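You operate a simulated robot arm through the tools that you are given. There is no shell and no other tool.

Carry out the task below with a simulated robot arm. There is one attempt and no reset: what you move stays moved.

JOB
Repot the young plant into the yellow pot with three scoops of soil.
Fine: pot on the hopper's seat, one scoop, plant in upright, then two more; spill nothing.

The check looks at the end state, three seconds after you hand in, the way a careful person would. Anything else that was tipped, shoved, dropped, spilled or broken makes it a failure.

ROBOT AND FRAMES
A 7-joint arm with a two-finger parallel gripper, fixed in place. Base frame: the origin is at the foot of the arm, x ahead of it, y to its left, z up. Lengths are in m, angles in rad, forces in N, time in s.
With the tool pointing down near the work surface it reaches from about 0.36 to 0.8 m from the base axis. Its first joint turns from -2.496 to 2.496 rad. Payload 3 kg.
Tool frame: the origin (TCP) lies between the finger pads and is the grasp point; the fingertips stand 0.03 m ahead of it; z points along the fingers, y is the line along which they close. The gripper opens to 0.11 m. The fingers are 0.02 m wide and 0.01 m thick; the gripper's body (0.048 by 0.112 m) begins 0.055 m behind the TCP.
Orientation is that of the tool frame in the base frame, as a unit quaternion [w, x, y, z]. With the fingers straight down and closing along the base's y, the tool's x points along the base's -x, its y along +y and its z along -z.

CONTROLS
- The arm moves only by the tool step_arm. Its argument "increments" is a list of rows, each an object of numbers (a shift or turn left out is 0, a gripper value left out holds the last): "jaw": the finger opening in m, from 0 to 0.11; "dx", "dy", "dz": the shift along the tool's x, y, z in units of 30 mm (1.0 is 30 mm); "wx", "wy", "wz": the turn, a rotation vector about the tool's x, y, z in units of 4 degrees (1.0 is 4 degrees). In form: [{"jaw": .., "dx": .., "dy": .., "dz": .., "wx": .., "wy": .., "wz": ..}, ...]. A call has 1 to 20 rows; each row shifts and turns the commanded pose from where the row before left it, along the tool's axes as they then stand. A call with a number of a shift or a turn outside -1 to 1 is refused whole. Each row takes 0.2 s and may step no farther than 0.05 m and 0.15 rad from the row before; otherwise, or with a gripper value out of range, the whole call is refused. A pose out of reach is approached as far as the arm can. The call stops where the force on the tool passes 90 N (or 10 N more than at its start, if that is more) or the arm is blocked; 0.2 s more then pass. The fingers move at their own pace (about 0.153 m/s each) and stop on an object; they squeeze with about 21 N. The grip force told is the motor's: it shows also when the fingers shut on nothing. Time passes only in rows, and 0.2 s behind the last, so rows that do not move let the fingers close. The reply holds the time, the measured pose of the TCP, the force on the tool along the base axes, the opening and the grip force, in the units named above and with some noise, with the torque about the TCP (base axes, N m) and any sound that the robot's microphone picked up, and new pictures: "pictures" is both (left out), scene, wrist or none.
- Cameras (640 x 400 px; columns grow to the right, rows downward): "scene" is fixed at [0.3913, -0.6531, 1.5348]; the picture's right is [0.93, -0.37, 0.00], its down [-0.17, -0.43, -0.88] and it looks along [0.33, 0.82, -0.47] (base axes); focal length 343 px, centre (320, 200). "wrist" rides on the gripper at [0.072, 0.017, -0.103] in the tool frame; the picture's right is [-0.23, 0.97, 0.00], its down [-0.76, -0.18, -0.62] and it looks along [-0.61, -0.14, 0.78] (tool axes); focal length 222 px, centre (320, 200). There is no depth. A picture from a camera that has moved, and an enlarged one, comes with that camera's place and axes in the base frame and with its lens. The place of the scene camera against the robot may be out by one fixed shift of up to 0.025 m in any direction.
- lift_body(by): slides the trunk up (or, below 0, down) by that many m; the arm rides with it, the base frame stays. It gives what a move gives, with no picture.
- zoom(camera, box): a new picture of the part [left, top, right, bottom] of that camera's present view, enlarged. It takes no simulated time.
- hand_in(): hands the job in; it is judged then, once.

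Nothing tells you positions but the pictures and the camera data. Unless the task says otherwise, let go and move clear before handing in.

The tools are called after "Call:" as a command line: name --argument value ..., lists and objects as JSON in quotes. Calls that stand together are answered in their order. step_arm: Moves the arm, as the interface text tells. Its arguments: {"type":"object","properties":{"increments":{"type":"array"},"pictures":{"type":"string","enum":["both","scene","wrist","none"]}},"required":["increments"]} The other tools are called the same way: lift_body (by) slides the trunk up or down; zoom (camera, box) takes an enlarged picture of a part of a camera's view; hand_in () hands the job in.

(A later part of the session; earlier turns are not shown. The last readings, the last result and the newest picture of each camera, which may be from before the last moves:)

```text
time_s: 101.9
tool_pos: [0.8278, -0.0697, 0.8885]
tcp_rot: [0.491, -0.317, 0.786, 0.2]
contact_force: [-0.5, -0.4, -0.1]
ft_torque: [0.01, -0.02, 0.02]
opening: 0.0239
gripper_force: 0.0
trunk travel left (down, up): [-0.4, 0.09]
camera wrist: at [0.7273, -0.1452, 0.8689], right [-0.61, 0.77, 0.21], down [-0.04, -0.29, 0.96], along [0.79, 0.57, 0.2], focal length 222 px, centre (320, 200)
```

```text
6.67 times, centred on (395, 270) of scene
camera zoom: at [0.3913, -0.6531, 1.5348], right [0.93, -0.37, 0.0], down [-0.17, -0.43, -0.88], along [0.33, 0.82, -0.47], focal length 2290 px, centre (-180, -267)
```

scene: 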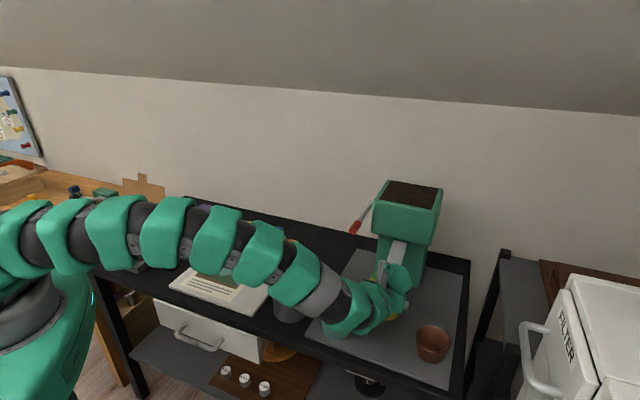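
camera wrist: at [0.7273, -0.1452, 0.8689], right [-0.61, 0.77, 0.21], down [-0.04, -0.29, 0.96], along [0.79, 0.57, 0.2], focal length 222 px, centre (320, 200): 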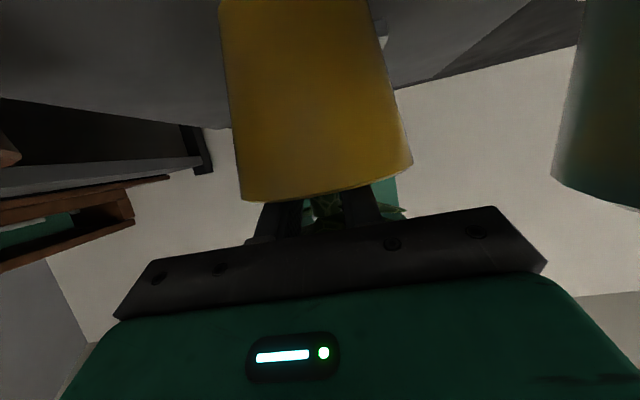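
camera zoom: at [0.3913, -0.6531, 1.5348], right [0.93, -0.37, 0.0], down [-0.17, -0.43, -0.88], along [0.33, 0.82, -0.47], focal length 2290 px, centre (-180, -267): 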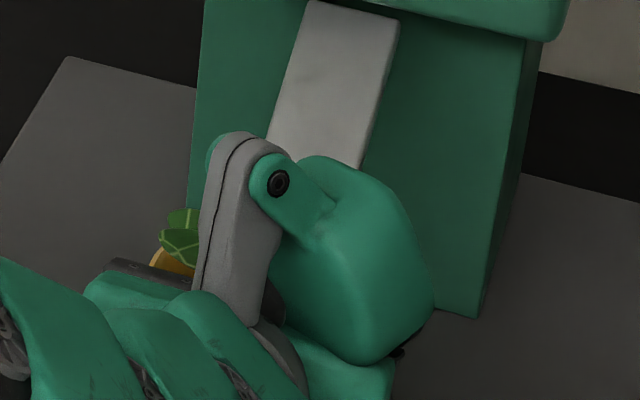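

The stem stands between the fingers with the leaves just above them, and the plant has come to rest. I open to 45 mm and slide the fingers out along their own axis.

Call:
step_arm --increments '[{"jaw": 0.032}, {"jaw": 0.045}, {}, {"dz": -0.4}, {"dz": -0.6}, {"dz": -0.6}, {}]'

Call:
zoom --camera "wrist" --box '[160, 40, 480, 240]'

Call:
zoom --camera "scene" --box '[340, 220, 440, 340]'

```text
time_s: 103.5
tool_pos: [0.7969, -0.1006, 0.9084]
tcp_rot: [0.491, -0.318, 0.786, 0.2]
contact_force: [0.1, -0.4, -0.8]
ft_torque: [-0.02, -0.03, 0.02]
opening: 0.0447
gripper_force: 0.0
trunk travel left (down, up): [-0.4, 0.09]
camera wrist: at [0.6952, -0.1764, 0.889], right [-0.61, 0.77, 0.21], down [-0.04, -0.29, 0.96], along [0.8, 0.57, 0.2], focal length 222 px, centre (320, 200)
```

scene: 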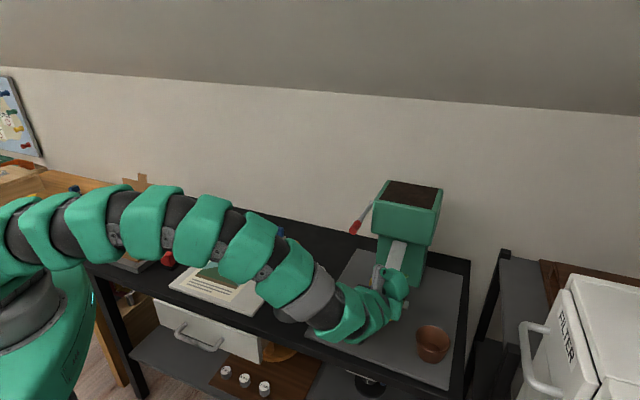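
wrist: 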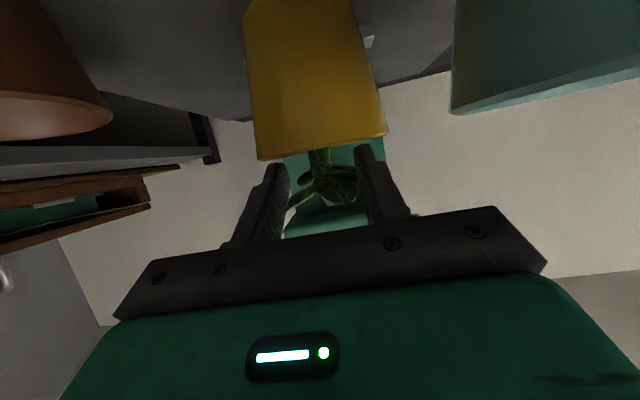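

```text
2.00 times, centred on (320, 140) of wrist
camera zoom: at [0.6952, -0.1764, 0.889], right [-0.61, 0.77, 0.21], down [-0.04, -0.29, 0.96], along [0.8, 0.57, 0.2], focal length 444 px, centre (320, 320)
```

zoom: 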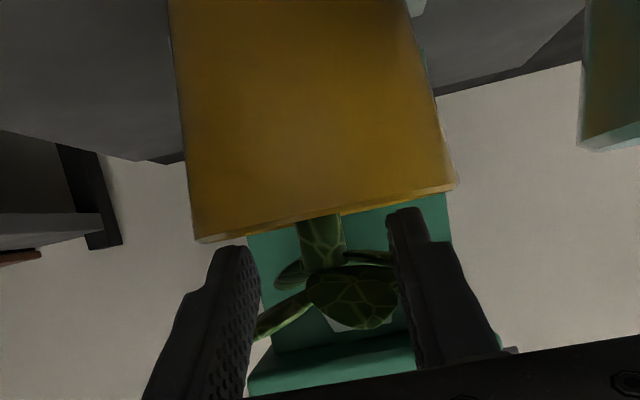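

```text
3.33 times, centred on (390, 280) of scene
camera zoom: at [0.3913, -0.6531, 1.5348], right [0.93, -0.37, 0.0], down [-0.17, -0.43, -0.88], along [0.33, 0.82, -0.47], focal length 1145 px, centre (87, -67)
```

zoom: 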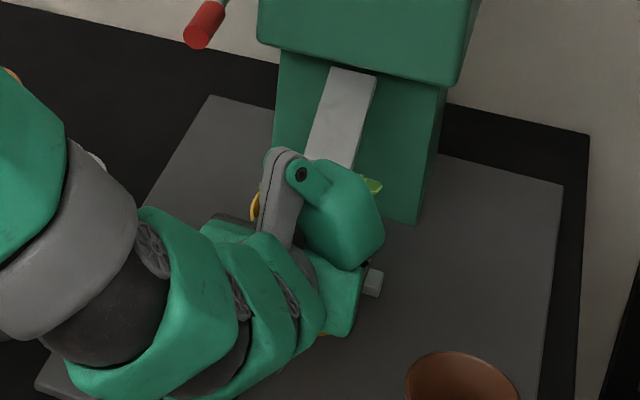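

The plant stands upright in the yellow pot. I continue withdrawing and rise.

Call:
step_arm --increments '[{"dz": -0.9}, {"dz": -0.9}, {"dz": -0.9}, {"dx": -0.9, "dz": -0.44}, {"dx": -0.9, "dz": -0.44}, {"dx": -0.9, "dz": -0.44}, {"dx": -0.9, "dz": -0.44}, {}]'

Call:
zoom --camera "wrist" --box '[160, 0, 480, 200]'

Call:
zoom --camera "scene" --box '[320, 220, 480, 380]'

```text
time_s: 105.3
tool_pos: [0.7432, -0.1488, 1.065]
tcp_rot: [0.492, -0.317, 0.786, 0.2]
contact_force: [-0.4, 0.0, -0.1]
ft_torque: [-0.05, 0.03, -0.02]
opening: 0.0451
gripper_force: 0.0
trunk travel left (down, up): [-0.4, 0.09]
camera wrist: at [0.643, -0.2243, 1.0458], right [-0.61, 0.77, 0.21], down [-0.04, -0.29, 0.96], along [0.79, 0.57, 0.2], focal length 222 px, centre (320, 200)
```

scene: 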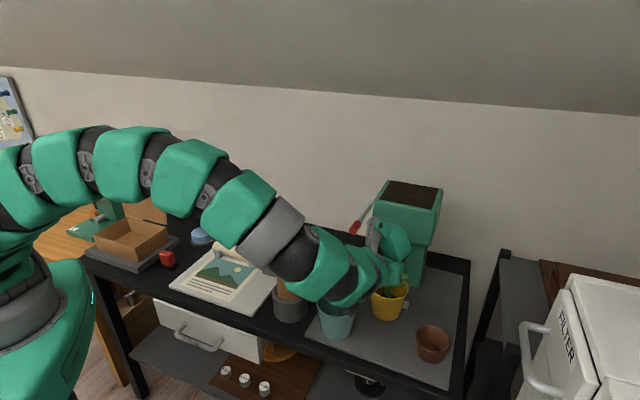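
wrist: 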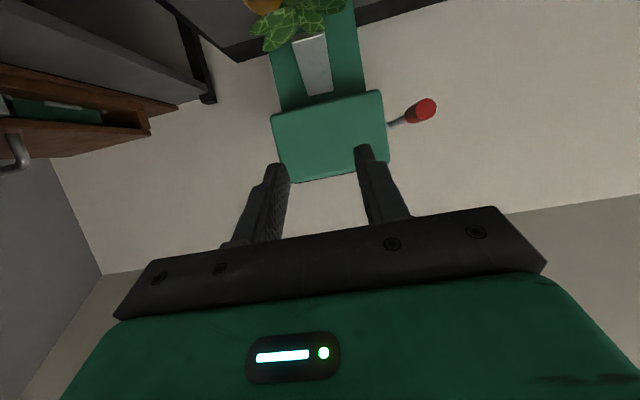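

```text
2.00 times, centred on (320, 100) of wrist
camera zoom: at [0.643, -0.2243, 1.0458], right [-0.61, 0.77, 0.21], down [-0.04, -0.29, 0.96], along [0.79, 0.57, 0.2], focal length 444 px, centre (320, 400)
```

zoom: 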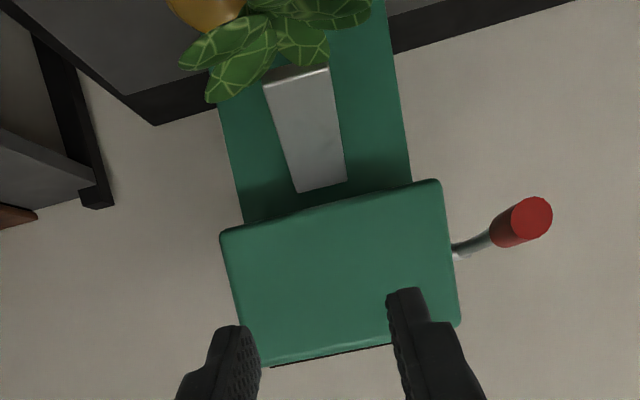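

```text
2.50 times, centred on (400, 300) of scene
camera zoom: at [0.3913, -0.6531, 1.5348], right [0.93, -0.37, 0.0], down [-0.17, -0.43, -0.88], along [0.33, 0.82, -0.47], focal length 859 px, centre (120, -50)
```

zoom: 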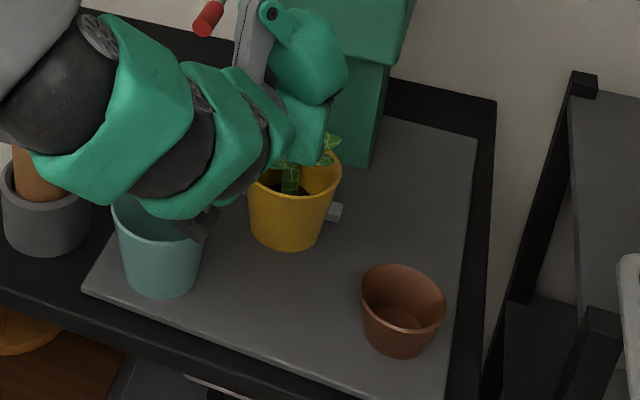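

The plant is in upright with the rest undisturbed. I return the hand to its earlier vertical orientation used for the lever.

Call:
step_arm --increments '[{"wy": 1, "jaw": 0.0}, {"wy": 1}, {"wy": 1}, {"wy": 1}, {"wy": 1}, {"wy": 1}, {"wy": 1}, {"wy": 1}, {"wy": 1}, {"wy": 1}, {"wy": 1}, {"wy": 1}, {"wy": 1}, {"wy": 1}, {"wy": 1}, {"wy": 1}, {}]' --pictures "scene"

Call:
step_arm --increments '[{"wz": -1}, {"wz": -1}, {"wz": -1}, {"wz": -1}, {"wz": -1}, {"wz": -1}, {"wz": -1}, {"wz": -1}, {"wz": -1}, {"wz": -1}, {"wz": -1}, {"wz": -0.5}, {}]'

```text
time_s: 108.9
tool_pos: [0.7122, -0.1205, 1.0858]
tcp_rot: [0.0, -0.375, 0.927, 0.001]
contact_force: [0.3, -0.2, 0.0]
ft_torque: [-0.06, 0.02, 0.02]
opening: 0.0
gripper_force: 20.9
out of reach, approached as far as the arm can: row 15, 16
trunk travel left (down, up): [-0.4, 0.09]
```

scene: 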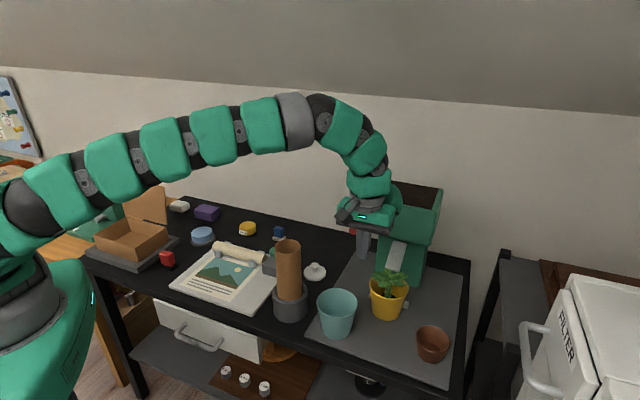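

```text
time_s: 111.7
tool_pos: [0.7137, -0.1211, 1.0856]
tcp_rot: [-0.001, 0.708, -0.706, -0.001]
contact_force: [-0.3, 0.2, 0.9]
ft_torque: [0.01, 0.0, 0.0]
opening: 0.0
gripper_force: 21.3
trunk travel left (down, up): [-0.4, 0.09]
camera wrist: at [0.6982, -0.195, 1.1899], right [-0.97, 0.23, 0.0], down [0.18, 0.76, 0.62], along [0.14, 0.61, -0.78], focal length 222 px, centre (320, 200)
```

scene: 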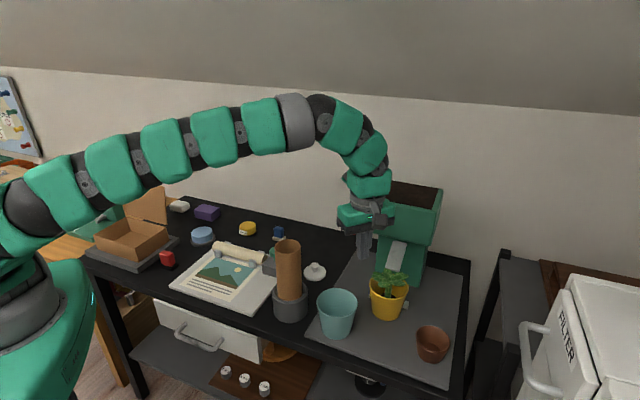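
wrist: 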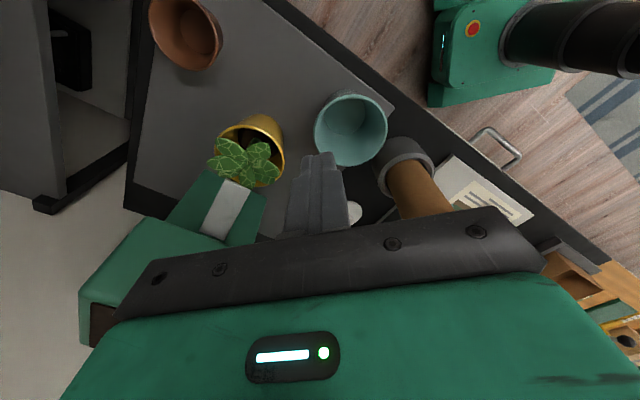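

The hand is vertical again. I check the plant, pot and tray positions.

Call:
zoom --camera "scene" --box '[340, 240, 440, 340]'

Call:
zoom --camera "wrist" --box '[140, 60, 340, 260]'

Call:
zoom --camera "scene" --box '[300, 160, 480, 272]'

```text
4.00 times, centred on (390, 290) of scene
camera zoom: at [0.3913, -0.6531, 1.5348], right [0.93, -0.37, 0.0], down [-0.17, -0.43, -0.88], along [0.33, 0.82, -0.47], focal length 1374 px, centre (40, -160)
```

zoom: 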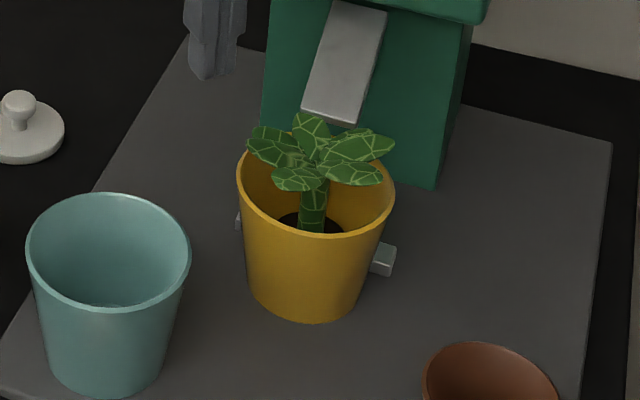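

```text
2.00 times, centred on (240, 160) of wrist
camera zoom: at [0.6982, -0.195, 1.1899], right [-0.97, 0.23, 0.0], down [0.18, 0.76, 0.62], along [0.14, 0.61, -0.78], focal length 444 px, centre (480, 280)
```

zoom: 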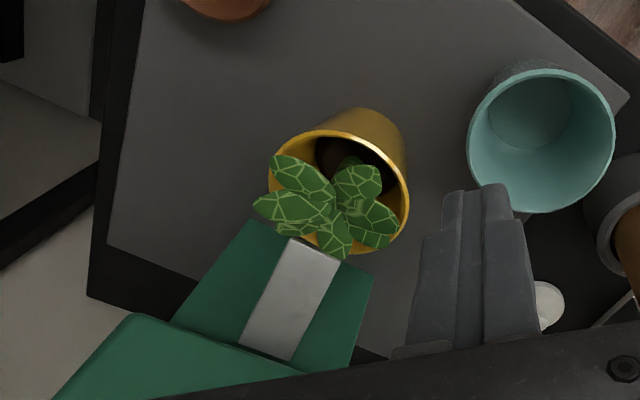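

```text
3.56 times, centred on (390, 216) of scene
camera zoom: at [0.3913, -0.6531, 1.5348], right [0.93, -0.37, 0.0], down [-0.17, -0.43, -0.88], along [0.33, 0.82, -0.47], focal length 1221 px, centre (71, 143)
```

zoom: 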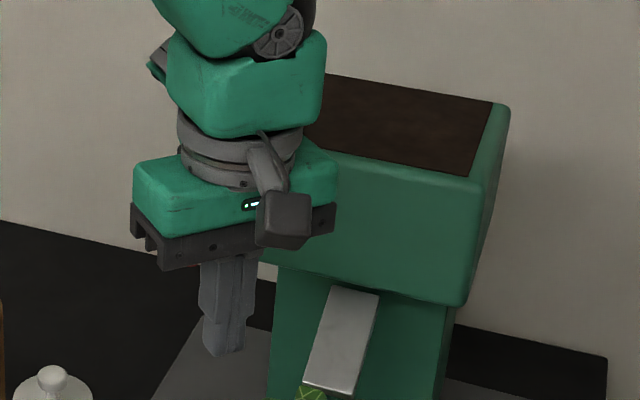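

Pot, plant and tray are in place (pot unmoved, leaves just in front of the chute mouth). I go back to above the lever grip.

Call:
step_arm --increments '[{"wx": 0.75, "dz": -0.2}, {"wx": 0.75, "dz": -0.2}, {"wx": 0.75}, {"dx": -0.895, "dy": -0.34, "dz": 0.054}, {"dx": -0.895, "dy": -0.34, "dz": 0.054}, {"dx": -0.895, "dy": -0.34, "dz": 0.054}, {"dx": -0.895, "dy": -0.34, "dz": 0.054}, {"dx": -0.895, "dy": -0.34, "dz": 0.054}, {"dx": -0.895, "dy": -0.34, "dz": 0.054}, {}]'

Call:
zoom --camera "wrist" --box '[160, 40, 480, 240]'

Call:
zoom --camera "scene" --box '[300, 160, 480, 272]'

```text
time_s: 113.9
tool_pos: [0.758, 0.0207, 1.0994]
tcp_rot: [-0.056, 0.706, -0.704, 0.054]
contact_force: [-0.7, -0.4, -0.5]
ft_torque: [0.03, 0.0, 0.02]
opening: 0.0
gripper_force: 20.9
out of reach, approached as far as the arm can: row 8, 9
trunk travel left (down, up): [-0.4, 0.09]
camera wrist: at [0.7265, -0.0523, 1.1999], right [-0.96, 0.23, -0.15], down [0.08, 0.76, 0.65], along [0.26, 0.61, -0.75], focal length 222 px, centre (320, 200)
```

scene: 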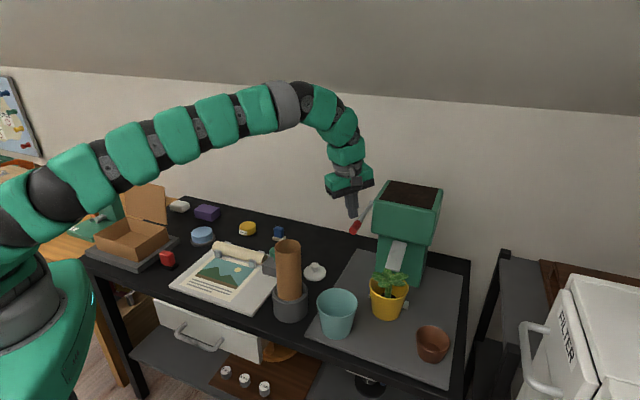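
wrist: 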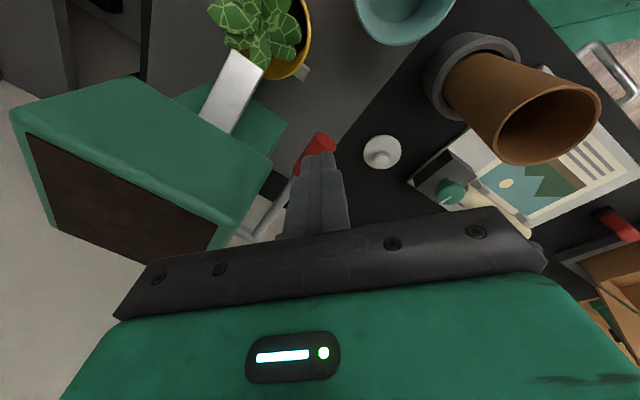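

```text
2.00 times, centred on (320, 140) of wrist
camera zoom: at [0.7265, -0.0523, 1.1999], right [-0.96, 0.23, -0.15], down [0.08, 0.76, 0.65], along [0.26, 0.61, -0.75], focal length 444 px, centre (320, 320)
```

zoom: 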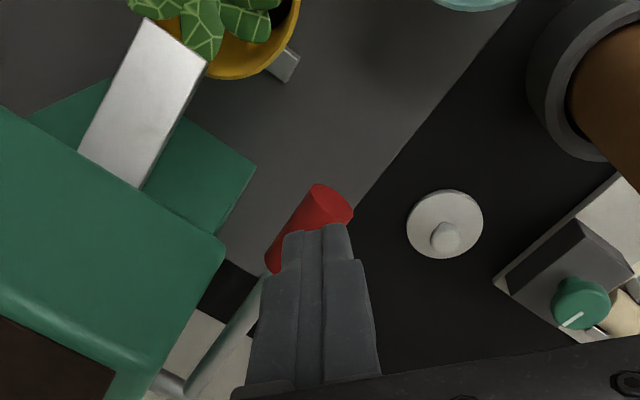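

```text
3.56 times, centred on (390, 216) of scene
camera zoom: at [0.3913, -0.6531, 1.5348], right [0.93, -0.37, 0.0], down [-0.17, -0.43, -0.88], along [0.33, 0.82, -0.47], focal length 1221 px, centre (71, 143)
```

zoom: 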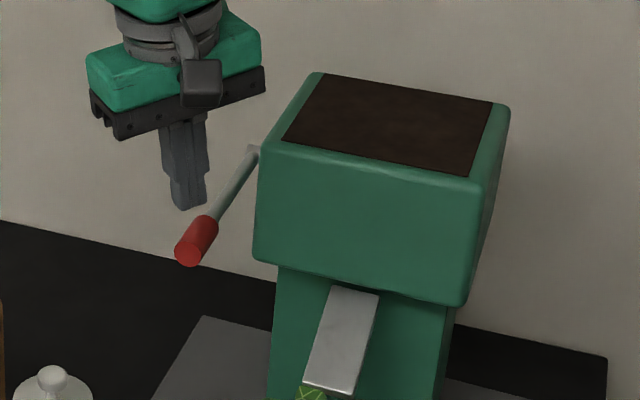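

Slightly short because of reach at this height; I go a bit lower and forward together toward the grip.

Call:
step_arm --increments '[{"dx": -0.32, "dy": 0.0, "dz": 0.4}, {"dx": -0.32, "dy": -0.4, "dz": 0.3}, {}]'

Call:
zoom --camera "scene" --box '[300, 160, 480, 272]'

Call:
zoom --camera "wrist" --box '[160, 40, 480, 240]'

```text
time_s: 114.7
tool_pos: [0.7593, 0.0291, 1.0883]
tcp_rot: [-0.057, 0.705, -0.704, 0.052]
contact_force: [0.5, 0.5, 0.4]
ft_torque: [0.04, -0.02, 0.0]
opening: 0.0001
gripper_force: 21.2
out of reach, approached as far as the arm can: row 2
trunk travel left (down, up): [-0.4, 0.09]
camera wrist: at [0.7267, -0.0428, 1.1873], right [-0.96, 0.23, -0.15], down [0.08, 0.76, 0.65], along [0.26, 0.61, -0.75], focal length 222 px, centre (320, 200)
```

scene: 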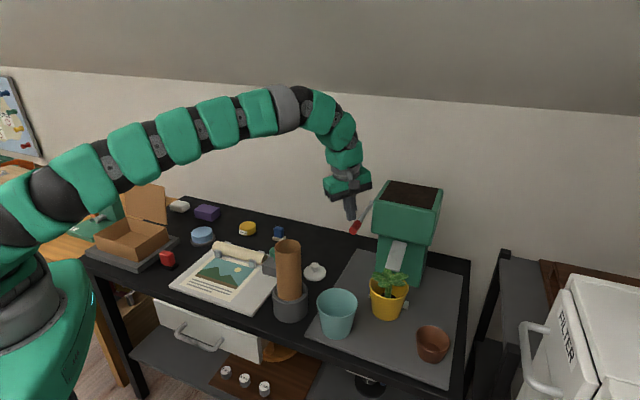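
wrist: 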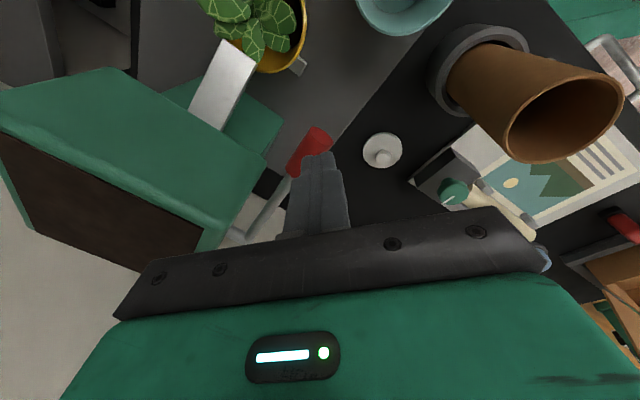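

```text
3.56 times, centred on (390, 216) of scene
camera zoom: at [0.3913, -0.6531, 1.5348], right [0.93, -0.37, 0.0], down [-0.17, -0.43, -0.88], along [0.33, 0.82, -0.47], focal length 1221 px, centre (71, 143)
```

zoom: 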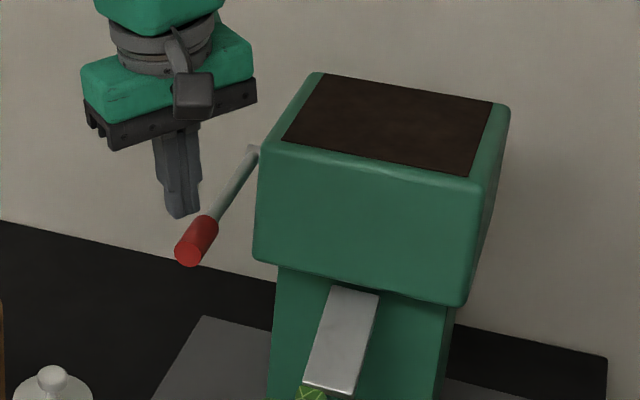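

```text
2.00 times, centred on (320, 140) of wrist
camera zoom: at [0.7267, -0.0428, 1.1873], right [-0.96, 0.23, -0.15], down [0.08, 0.76, 0.65], along [0.26, 0.61, -0.75], focal length 444 px, centre (320, 320)
```

zoom: 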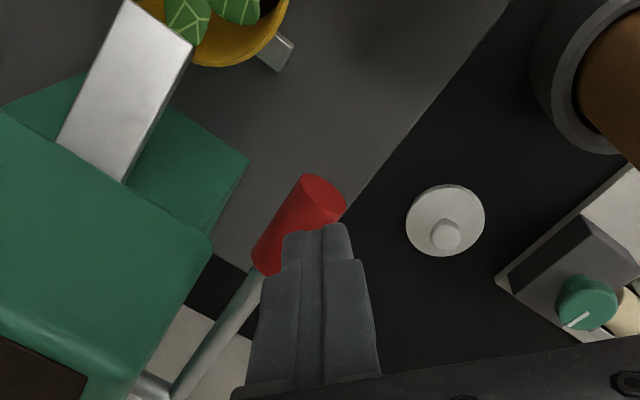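

The arm's posture has drifted and limits reach here. I retract to re-pose the arm the way it was before, then approach the lever from the left as earlier.

Call:
step_arm --increments '[{"dz": -0.6, "dy": 0.4}, {"dx": -0.8, "dy": 0.8, "dz": -0.25}, {"dx": -0.8, "dy": 0.8, "dz": -0.25}, {"dx": -0.8, "dy": 0.8, "dz": -0.25}, {"dx": -0.8, "dy": 0.8, "dz": -0.25}, {"dx": -0.8, "dy": 0.8, "dz": -0.25}, {}]' --pictures "scene"

```text
time_s: 116.3
tool_pos: [0.6167, 0.1533, 1.1218]
tcp_rot: [0.057, -0.705, 0.705, -0.054]
contact_force: [-0.6, 0.2, -0.7]
ft_torque: [0.03, -0.01, -0.01]
opening: 0.0
gripper_force: 21.4
trunk travel left (down, up): [-0.4, 0.09]
```

scene: 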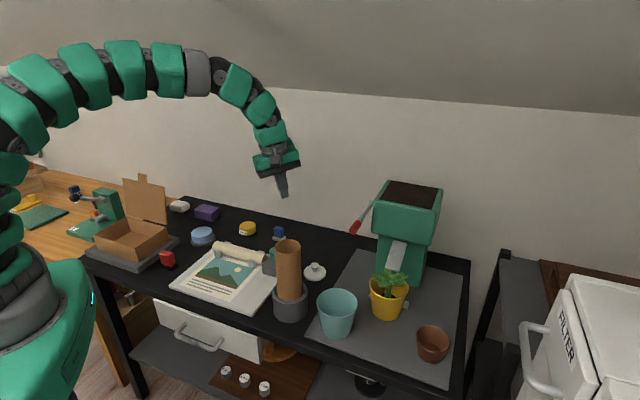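

Re-posed. Approaching the lever region from the left again.

Call:
step_arm --increments '[{"dx": 0.386, "dy": -0.85, "dz": 0.27}, {"dx": 0.386, "dy": -0.85, "dz": 0.27}, {"dx": 0.386, "dy": -0.85, "dz": 0.27}, {"dx": 0.386, "dy": -0.85, "dz": 0.27}, {"dx": 0.386, "dy": -0.85, "dz": 0.27}, {}]' --pictures "scene"

```text
time_s: 117.7
tool_pos: [0.749, 0.0942, 1.1069]
tcp_rot: [-0.055, 0.705, -0.705, 0.054]
contact_force: [-0.4, 0.8, 0.6]
ft_torque: [0.01, -0.01, -0.03]
opening: 0.0001
gripper_force: 20.9
out of reach, approached as far as the arm can: row 5
trunk travel left (down, up): [-0.4, 0.09]
```

scene: 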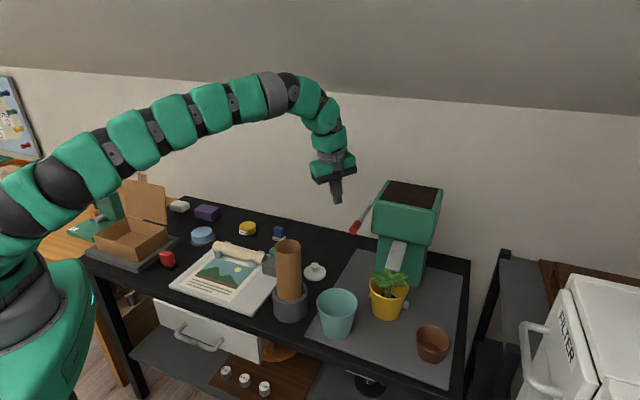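

Near the limit here; I raise the trunk by 6 cm to give the arm more comfortable reach, then lower toward the grip.

Call:
lift_body --by 0.06

Call:
step_arm --increments '[{"dx": 0.6, "dy": 0.0, "dz": 0.8}, {"dx": 0.6, "dy": 0.0, "dz": 0.9}, {"dx": 0.6, "dy": -0.7, "dz": 0.9}, {}]'

Call:
zoom --camera "scene" --box '[300, 160, 480, 272]'

Call:
zoom --camera "wrist" --box '[160, 40, 480, 240]'

```text
time_s: 118.7
tool_pos: [0.747, 0.094, 1.1664]
tcp_rot: [-0.056, 0.706, -0.704, 0.053]
contact_force: [-0.9, -0.1, -0.3]
ft_torque: [-0.02, 0.01, -0.04]
opening: 0.0
gripper_force: 21.2
trunk travel left (down, up): [-0.46, 0.03]
```

```text
time_s: 119.7
tool_pos: [0.7545, 0.0604, 1.1101]
tcp_rot: [-0.056, 0.706, -0.704, 0.053]
contact_force: [0.3, 0.2, 0.6]
ft_torque: [0.01, 0.02, 0.03]
opening: 0.0
gripper_force: 20.8
out of reach, approached as far as the arm can: row 3
trunk travel left (down, up): [-0.46, 0.03]
camera wrist: at [0.7225, -0.0149, 1.2094], right [-0.96, 0.23, -0.15], down [0.08, 0.76, 0.65], along [0.26, 0.61, -0.75], focal length 222 px, centre (320, 200)
```

scene: 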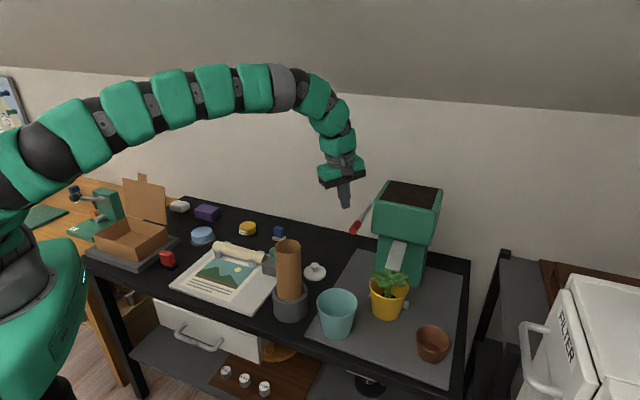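
wrist: 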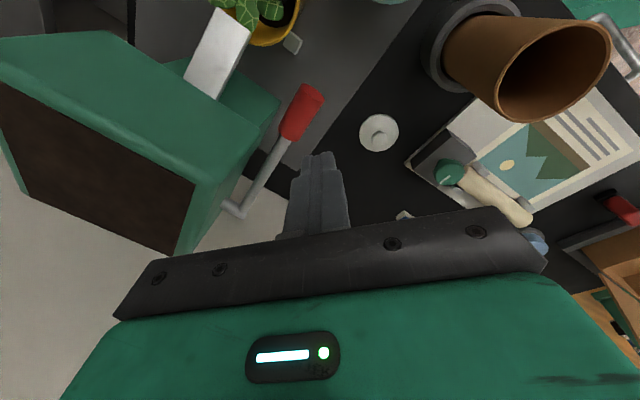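

```text
3.56 times, centred on (390, 216) of scene
camera zoom: at [0.3913, -0.6531, 1.5348], right [0.93, -0.37, 0.0], down [-0.17, -0.43, -0.88], along [0.33, 0.82, -0.47], focal length 1221 px, centre (71, 143)
```

zoom: 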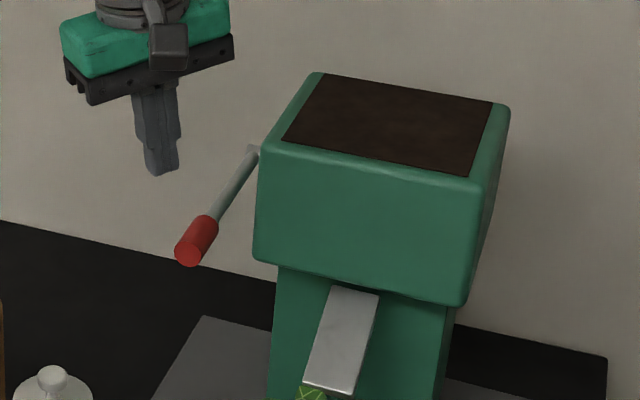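

```text
2.00 times, centred on (320, 140) of wrist
camera zoom: at [0.7225, -0.0149, 1.2094], right [-0.96, 0.23, -0.15], down [0.08, 0.76, 0.65], along [0.26, 0.61, -0.75], focal length 444 px, centre (320, 320)
```

zoom: 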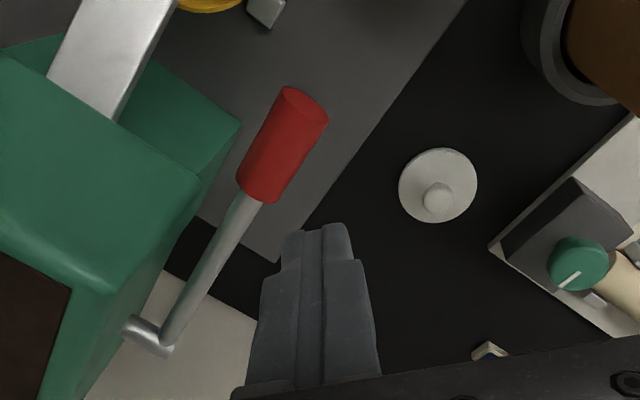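

I add more outward lean (25°) which eases the reach, and move the fingertips above the red grip.

Call:
step_arm --increments '[{"wx": 1}, {"wx": 1}, {"wx": 1}, {"wx": 1}, {"dx": 0.34, "dy": 0.02, "dz": 0.54}, {"dx": 0.34, "dy": 0.02, "dz": 0.54}, {}]'

Call:
zoom --camera "scene" --box '[300, 160, 480, 272]'

Call:
zoom --camera "wrist" --box '[160, 40, 480, 240]'

```text
time_s: 121.3
tool_pos: [0.7692, 0.0376, 1.0764]
tcp_rot: [-0.153, 0.691, -0.69, 0.152]
contact_force: [0.3, -1.1, -0.4]
ft_torque: [0.02, -0.02, 0.01]
opening: 0.0001
gripper_force: 20.6
trunk travel left (down, up): [-0.46, 0.03]
camera wrist: at [0.7117, -0.0361, 1.164], right [-0.88, 0.23, -0.41], down [-0.1, 0.76, 0.64], along [0.46, 0.61, -0.65], focal length 222 px, centre (320, 200)
```

scene: 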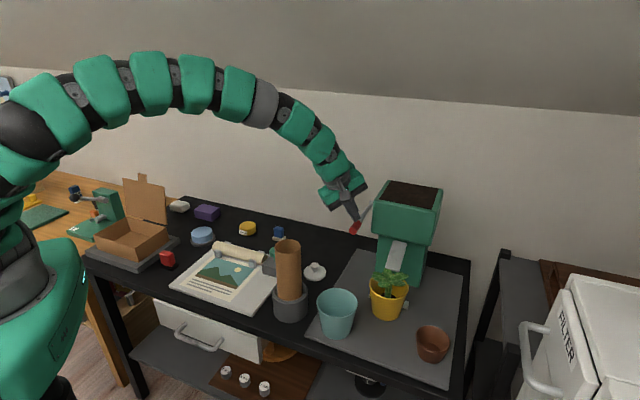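
wrist: 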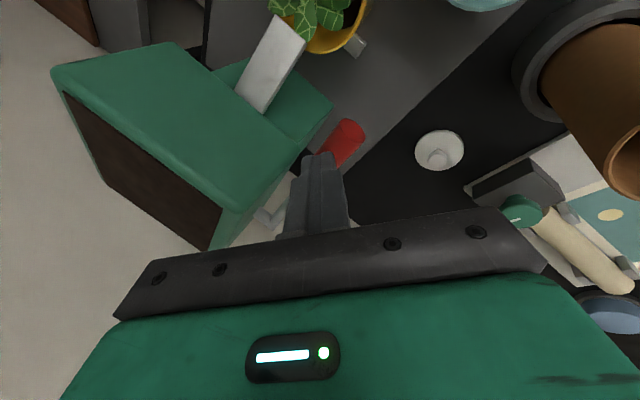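

```text
3.56 times, centred on (390, 216) of scene
camera zoom: at [0.3913, -0.6531, 1.5348], right [0.93, -0.37, 0.0], down [-0.17, -0.43, -0.88], along [0.33, 0.82, -0.47], focal length 1221 px, centre (71, 143)
```

zoom: 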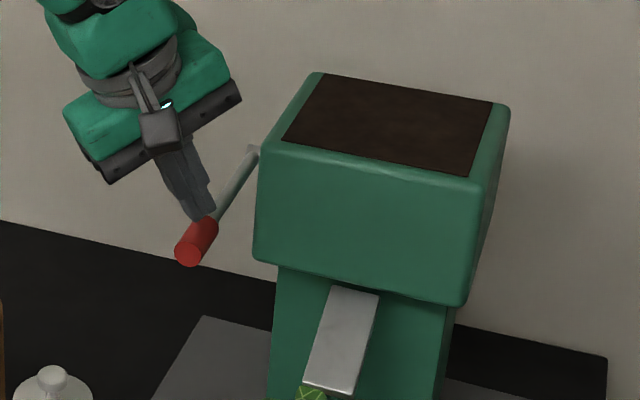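

```text
2.00 times, centred on (320, 140) of wrist
camera zoom: at [0.7117, -0.0361, 1.164], right [-0.88, 0.23, -0.41], down [-0.1, 0.76, 0.64], along [0.46, 0.61, -0.65], focal length 444 px, centre (320, 320)
```

zoom: 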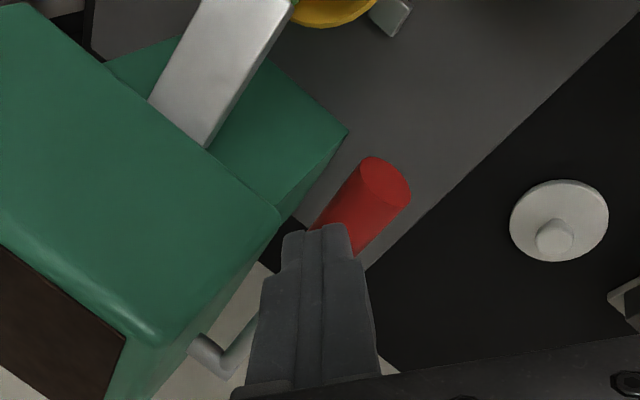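

The tip is above the middle of the grip. Second scoop: I press along the same arc as before.

Call:
step_arm --increments '[{"dy": 0.176, "dz": 0.378}, {"dy": 0.176, "dz": 0.378}, {"dx": -0.054, "dy": 0.133, "dz": 0.41}, {"dx": -0.054, "dy": 0.133, "dz": 0.41}, {}]'

Call:
zoom --camera "scene" --box '[300, 160, 480, 272]'

```text
time_s: 122.5
tool_pos: [0.7712, 0.042, 1.0271]
tcp_rot: [0.154, -0.69, 0.691, -0.15]
contact_force: [-0.7, 1.2, 1.8]
ft_torque: [0.0, -0.01, 0.02]
opening: 0.0001
gripper_force: 20.9
trunk travel left (down, up): [-0.46, 0.03]
camera wrist: at [0.714, -0.0319, 1.1135], right [-0.88, 0.23, -0.41], down [-0.1, 0.76, 0.64], along [0.46, 0.61, -0.65], focal length 222 px, centre (320, 200)
```

scene: 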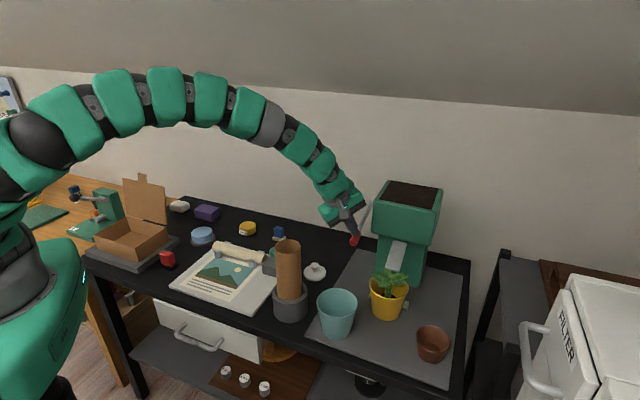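
wrist: 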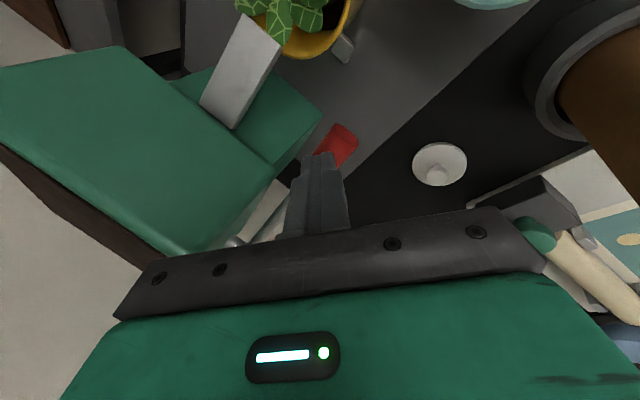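

```text
3.56 times, centred on (390, 216) of scene
camera zoom: at [0.3913, -0.6531, 1.5348], right [0.93, -0.37, 0.0], down [-0.17, -0.43, -0.88], along [0.33, 0.82, -0.47], focal length 1221 px, centre (71, 143)
```

zoom: 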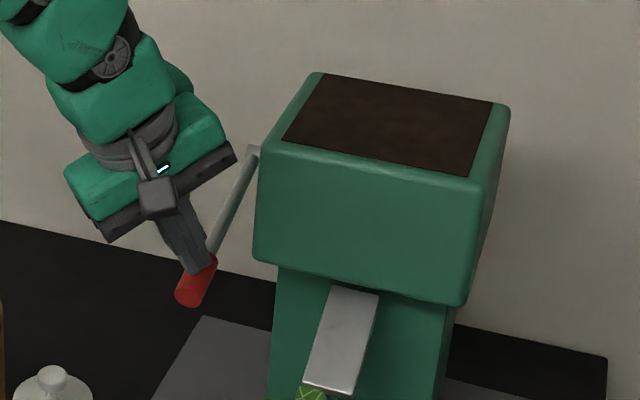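

Lever follows. Pressing through to the point where the scoop dropped before.

Call:
step_arm --increments '[{"dx": -0.09, "dy": 0.075, "dz": 0.37}, {"dx": -0.09, "dy": 0.075, "dz": 0.37}, {"dx": -0.09, "dy": 0.075, "dz": 0.37}, {}]'

Call:
zoom --camera "scene" --box '[340, 210, 440, 340]'

Call:
zoom --camera "wrist" --box '[160, 0, 480, 200]'

```text
time_s: 123.5
tool_pos: [0.7795, 0.0506, 0.9943]
tcp_rot: [-0.153, 0.691, -0.69, 0.152]
contact_force: [-2.0, -0.2, 4.2]
ft_torque: [0.07, -0.02, 0.03]
opening: 0.0
gripper_force: 20.7
trunk travel left (down, up): [-0.46, 0.03]
camera wrist: at [0.7225, -0.0237, 1.0809], right [-0.88, 0.23, -0.41], down [-0.1, 0.76, 0.64], along [0.46, 0.61, -0.65], focal length 222 px, centre (320, 200)
```

scene: 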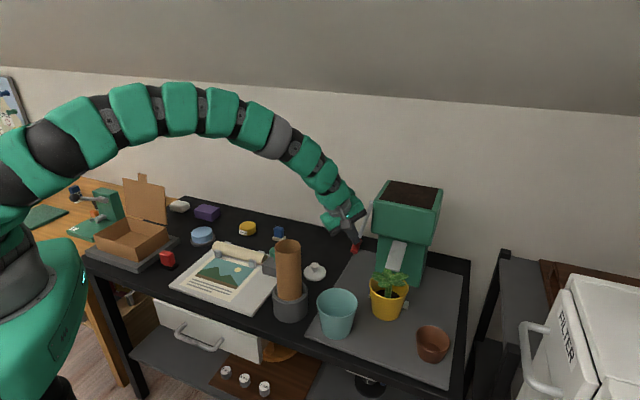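
wrist: 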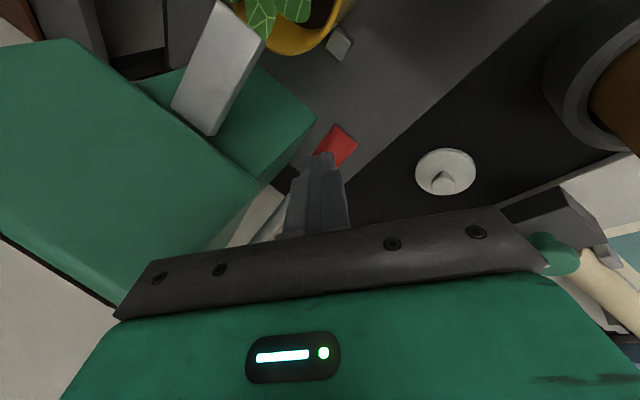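

```text
3.08 times, centred on (390, 275) of scene
camera zoom: at [0.3913, -0.6531, 1.5348], right [0.93, -0.37, 0.0], down [-0.17, -0.43, -0.88], along [0.33, 0.82, -0.47], focal length 1057 px, centre (105, -31)
```

zoom: 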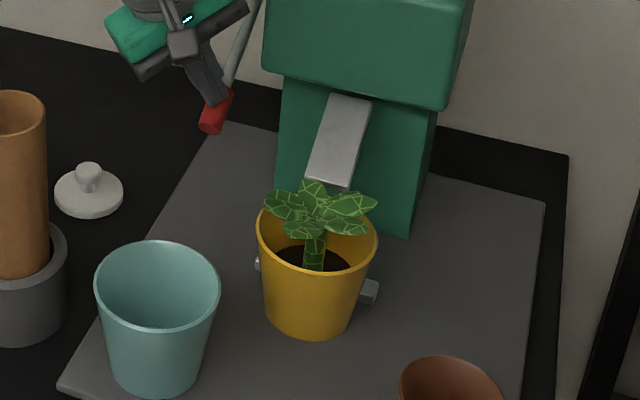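

```text
2.00 times, centred on (320, 100) of wrist
camera zoom: at [0.7225, -0.0237, 1.0809], right [-0.88, 0.23, -0.41], down [-0.1, 0.76, 0.64], along [0.46, 0.61, -0.65], focal length 444 px, centre (320, 400)
```

zoom: 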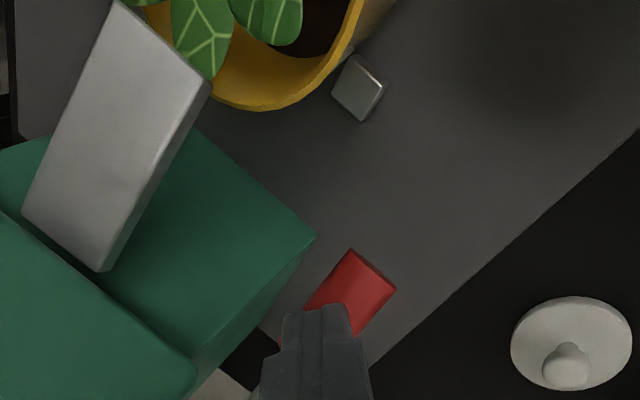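

The soil level has risen: second scoop is in. I lift off and let the lever return.

Call:
step_arm --increments '[{"dx": 0.09, "dy": -0.075, "dz": -0.37}, {"dx": 0.09, "dy": -0.1, "dz": -0.5}, {"dx": 0.09, "dy": -0.2, "dz": -0.7}, {"dx": 0.1, "dy": -0.3, "dz": -0.7}, {"dy": -0.3, "dz": -0.6}, {}]'

Call:
zoom --camera "scene" --box '[340, 240, 440, 340]'

Call:
zoom --camera "scene" --box '[300, 160, 480, 272]'

Call:
zoom --camera "wrist" --box '[160, 0, 480, 200]'

```text
time_s: 124.9
tool_pos: [0.7709, 0.0396, 1.0846]
tcp_rot: [-0.152, 0.691, -0.69, 0.151]
contact_force: [0.4, 0.1, 0.1]
ft_torque: [0.02, 0.01, -0.01]
opening: 0.0002
gripper_force: 20.6
trunk travel left (down, up): [-0.46, 0.03]
camera wrist: at [0.7128, -0.0347, 1.1719], right [-0.88, 0.23, -0.41], down [-0.1, 0.76, 0.64], along [0.46, 0.61, -0.65], focal length 222 px, centre (320, 200)
```

scene: 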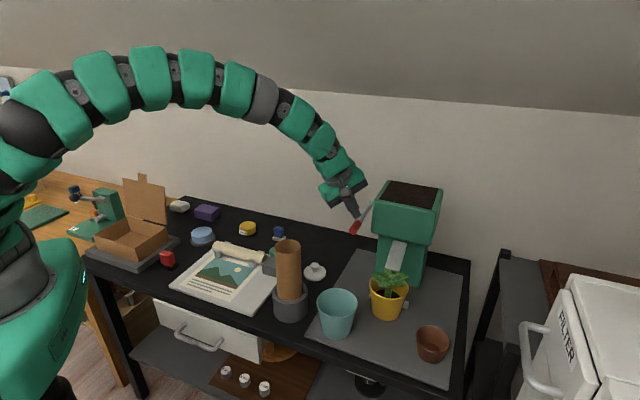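
wrist: 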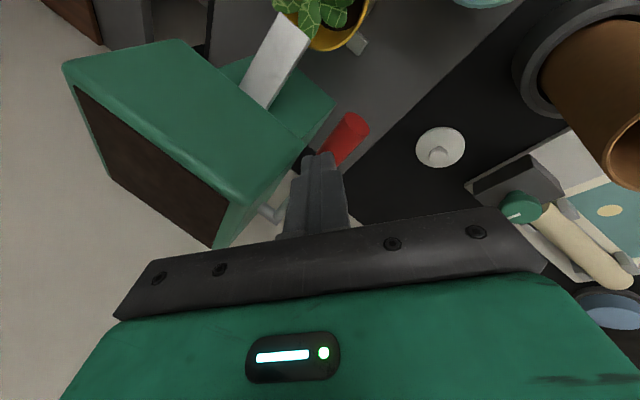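

```text
4.00 times, centred on (390, 290) of scene
camera zoom: at [0.3913, -0.6531, 1.5348], right [0.93, -0.37, 0.0], down [-0.17, -0.43, -0.88], along [0.33, 0.82, -0.47], focal length 1374 px, centre (40, -160)
```

zoom: 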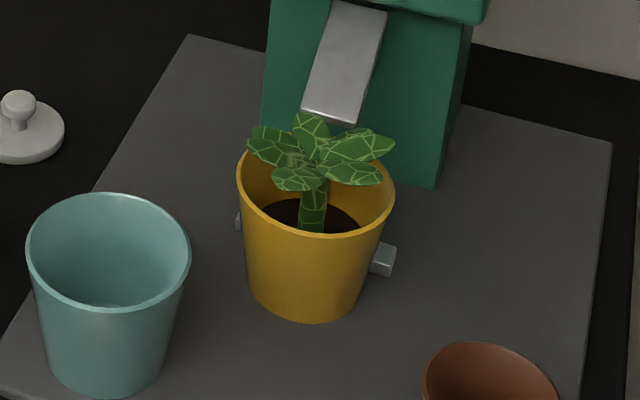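

```text
3.56 times, centred on (390, 216) of scene
camera zoom: at [0.3913, -0.6531, 1.5348], right [0.93, -0.37, 0.0], down [-0.17, -0.43, -0.88], along [0.33, 0.82, -0.47], focal length 1221 px, centre (71, 143)
```

zoom: 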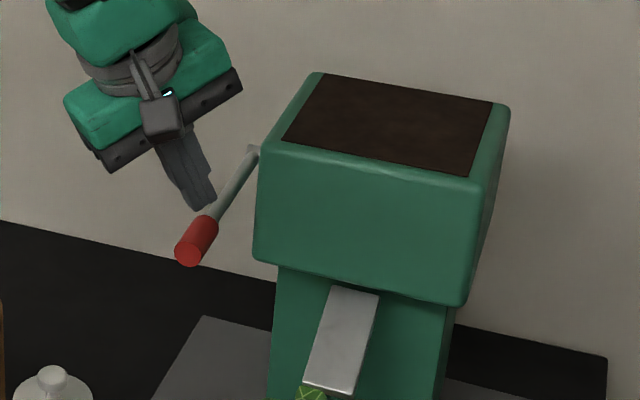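

```text
2.00 times, centred on (320, 100) of wrist
camera zoom: at [0.7128, -0.0347, 1.1719], right [-0.88, 0.23, -0.41], down [-0.1, 0.76, 0.64], along [0.46, 0.61, -0.65], focal length 444 px, centre (320, 400)
```

zoom: 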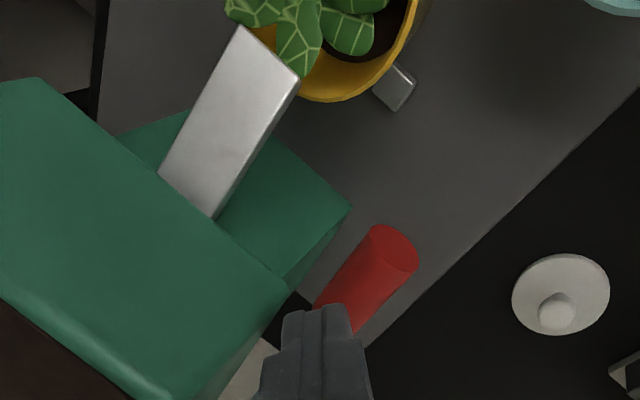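

Two scoops in, lever returned, no spill. Third scoop: pressing again along the same arc.

Call:
step_arm --increments '[{"dy": 0.232, "dz": 0.498}, {"dy": 0.232, "dz": 0.498}, {"dx": -0.054, "dy": 0.133, "dz": 0.41}, {"dx": -0.054, "dy": 0.133, "dz": 0.41}, {"dx": -0.09, "dy": 0.075, "dz": 0.37}, {"dx": -0.09, "dy": 0.075, "dz": 0.37}, {"dx": -0.09, "dy": 0.075, "dz": 0.37}, {}]'

Call:
zoom --camera "scene" --box '[340, 240, 440, 340]'

Call:
zoom --camera "wrist" --box '[160, 0, 480, 200]'

```text
time_s: 126.7
tool_pos: [0.7808, 0.05, 0.9938]
tcp_rot: [-0.154, 0.691, -0.69, 0.153]
contact_force: [-4.6, -4.1, 20.9]
ft_torque: [0.15, -0.24, -0.06]
opening: 0.0
gripper_force: 21.0
trunk travel left (down, up): [-0.46, 0.03]
camera wrist: at [0.7225, -0.0235, 1.0801], right [-0.88, 0.23, -0.41], down [-0.11, 0.76, 0.64], along [0.46, 0.61, -0.65], focal length 222 px, centre (320, 200)
```

scene: 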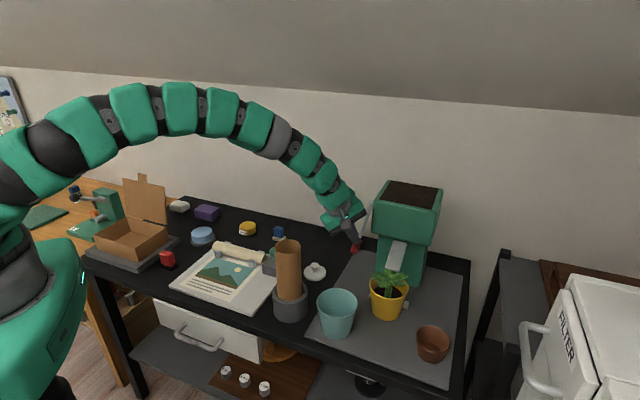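
wrist: 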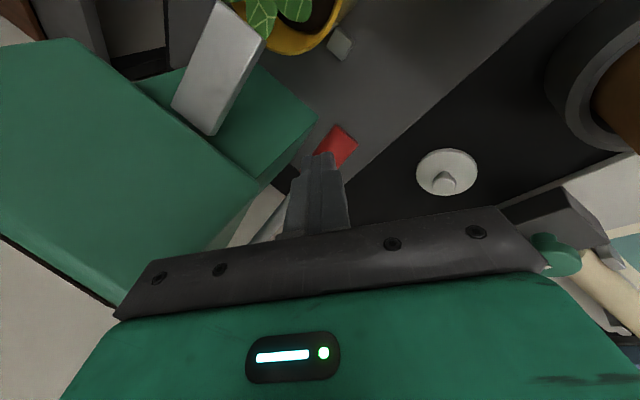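

```text
4.00 times, centred on (390, 290) of scene
camera zoom: at [0.3913, -0.6531, 1.5348], right [0.93, -0.37, 0.0], down [-0.17, -0.43, -0.88], along [0.33, 0.82, -0.47], focal length 1374 px, centre (40, -160)
```

zoom: 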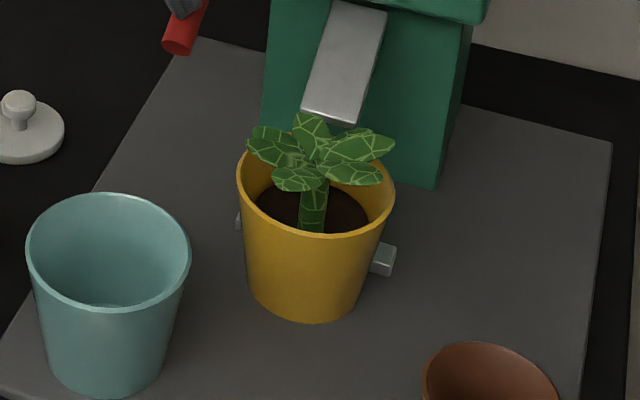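

```text
2.00 times, centred on (320, 100) of wrist
camera zoom: at [0.7225, -0.0235, 1.0801], right [-0.88, 0.23, -0.41], down [-0.11, 0.76, 0.64], along [0.46, 0.61, -0.65], focal length 444 px, centre (320, 400)
```

zoom: 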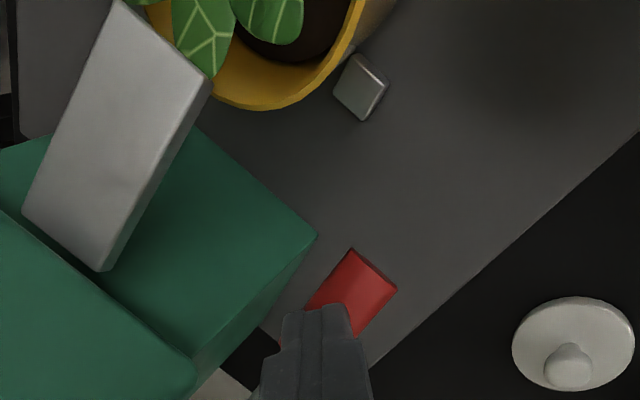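

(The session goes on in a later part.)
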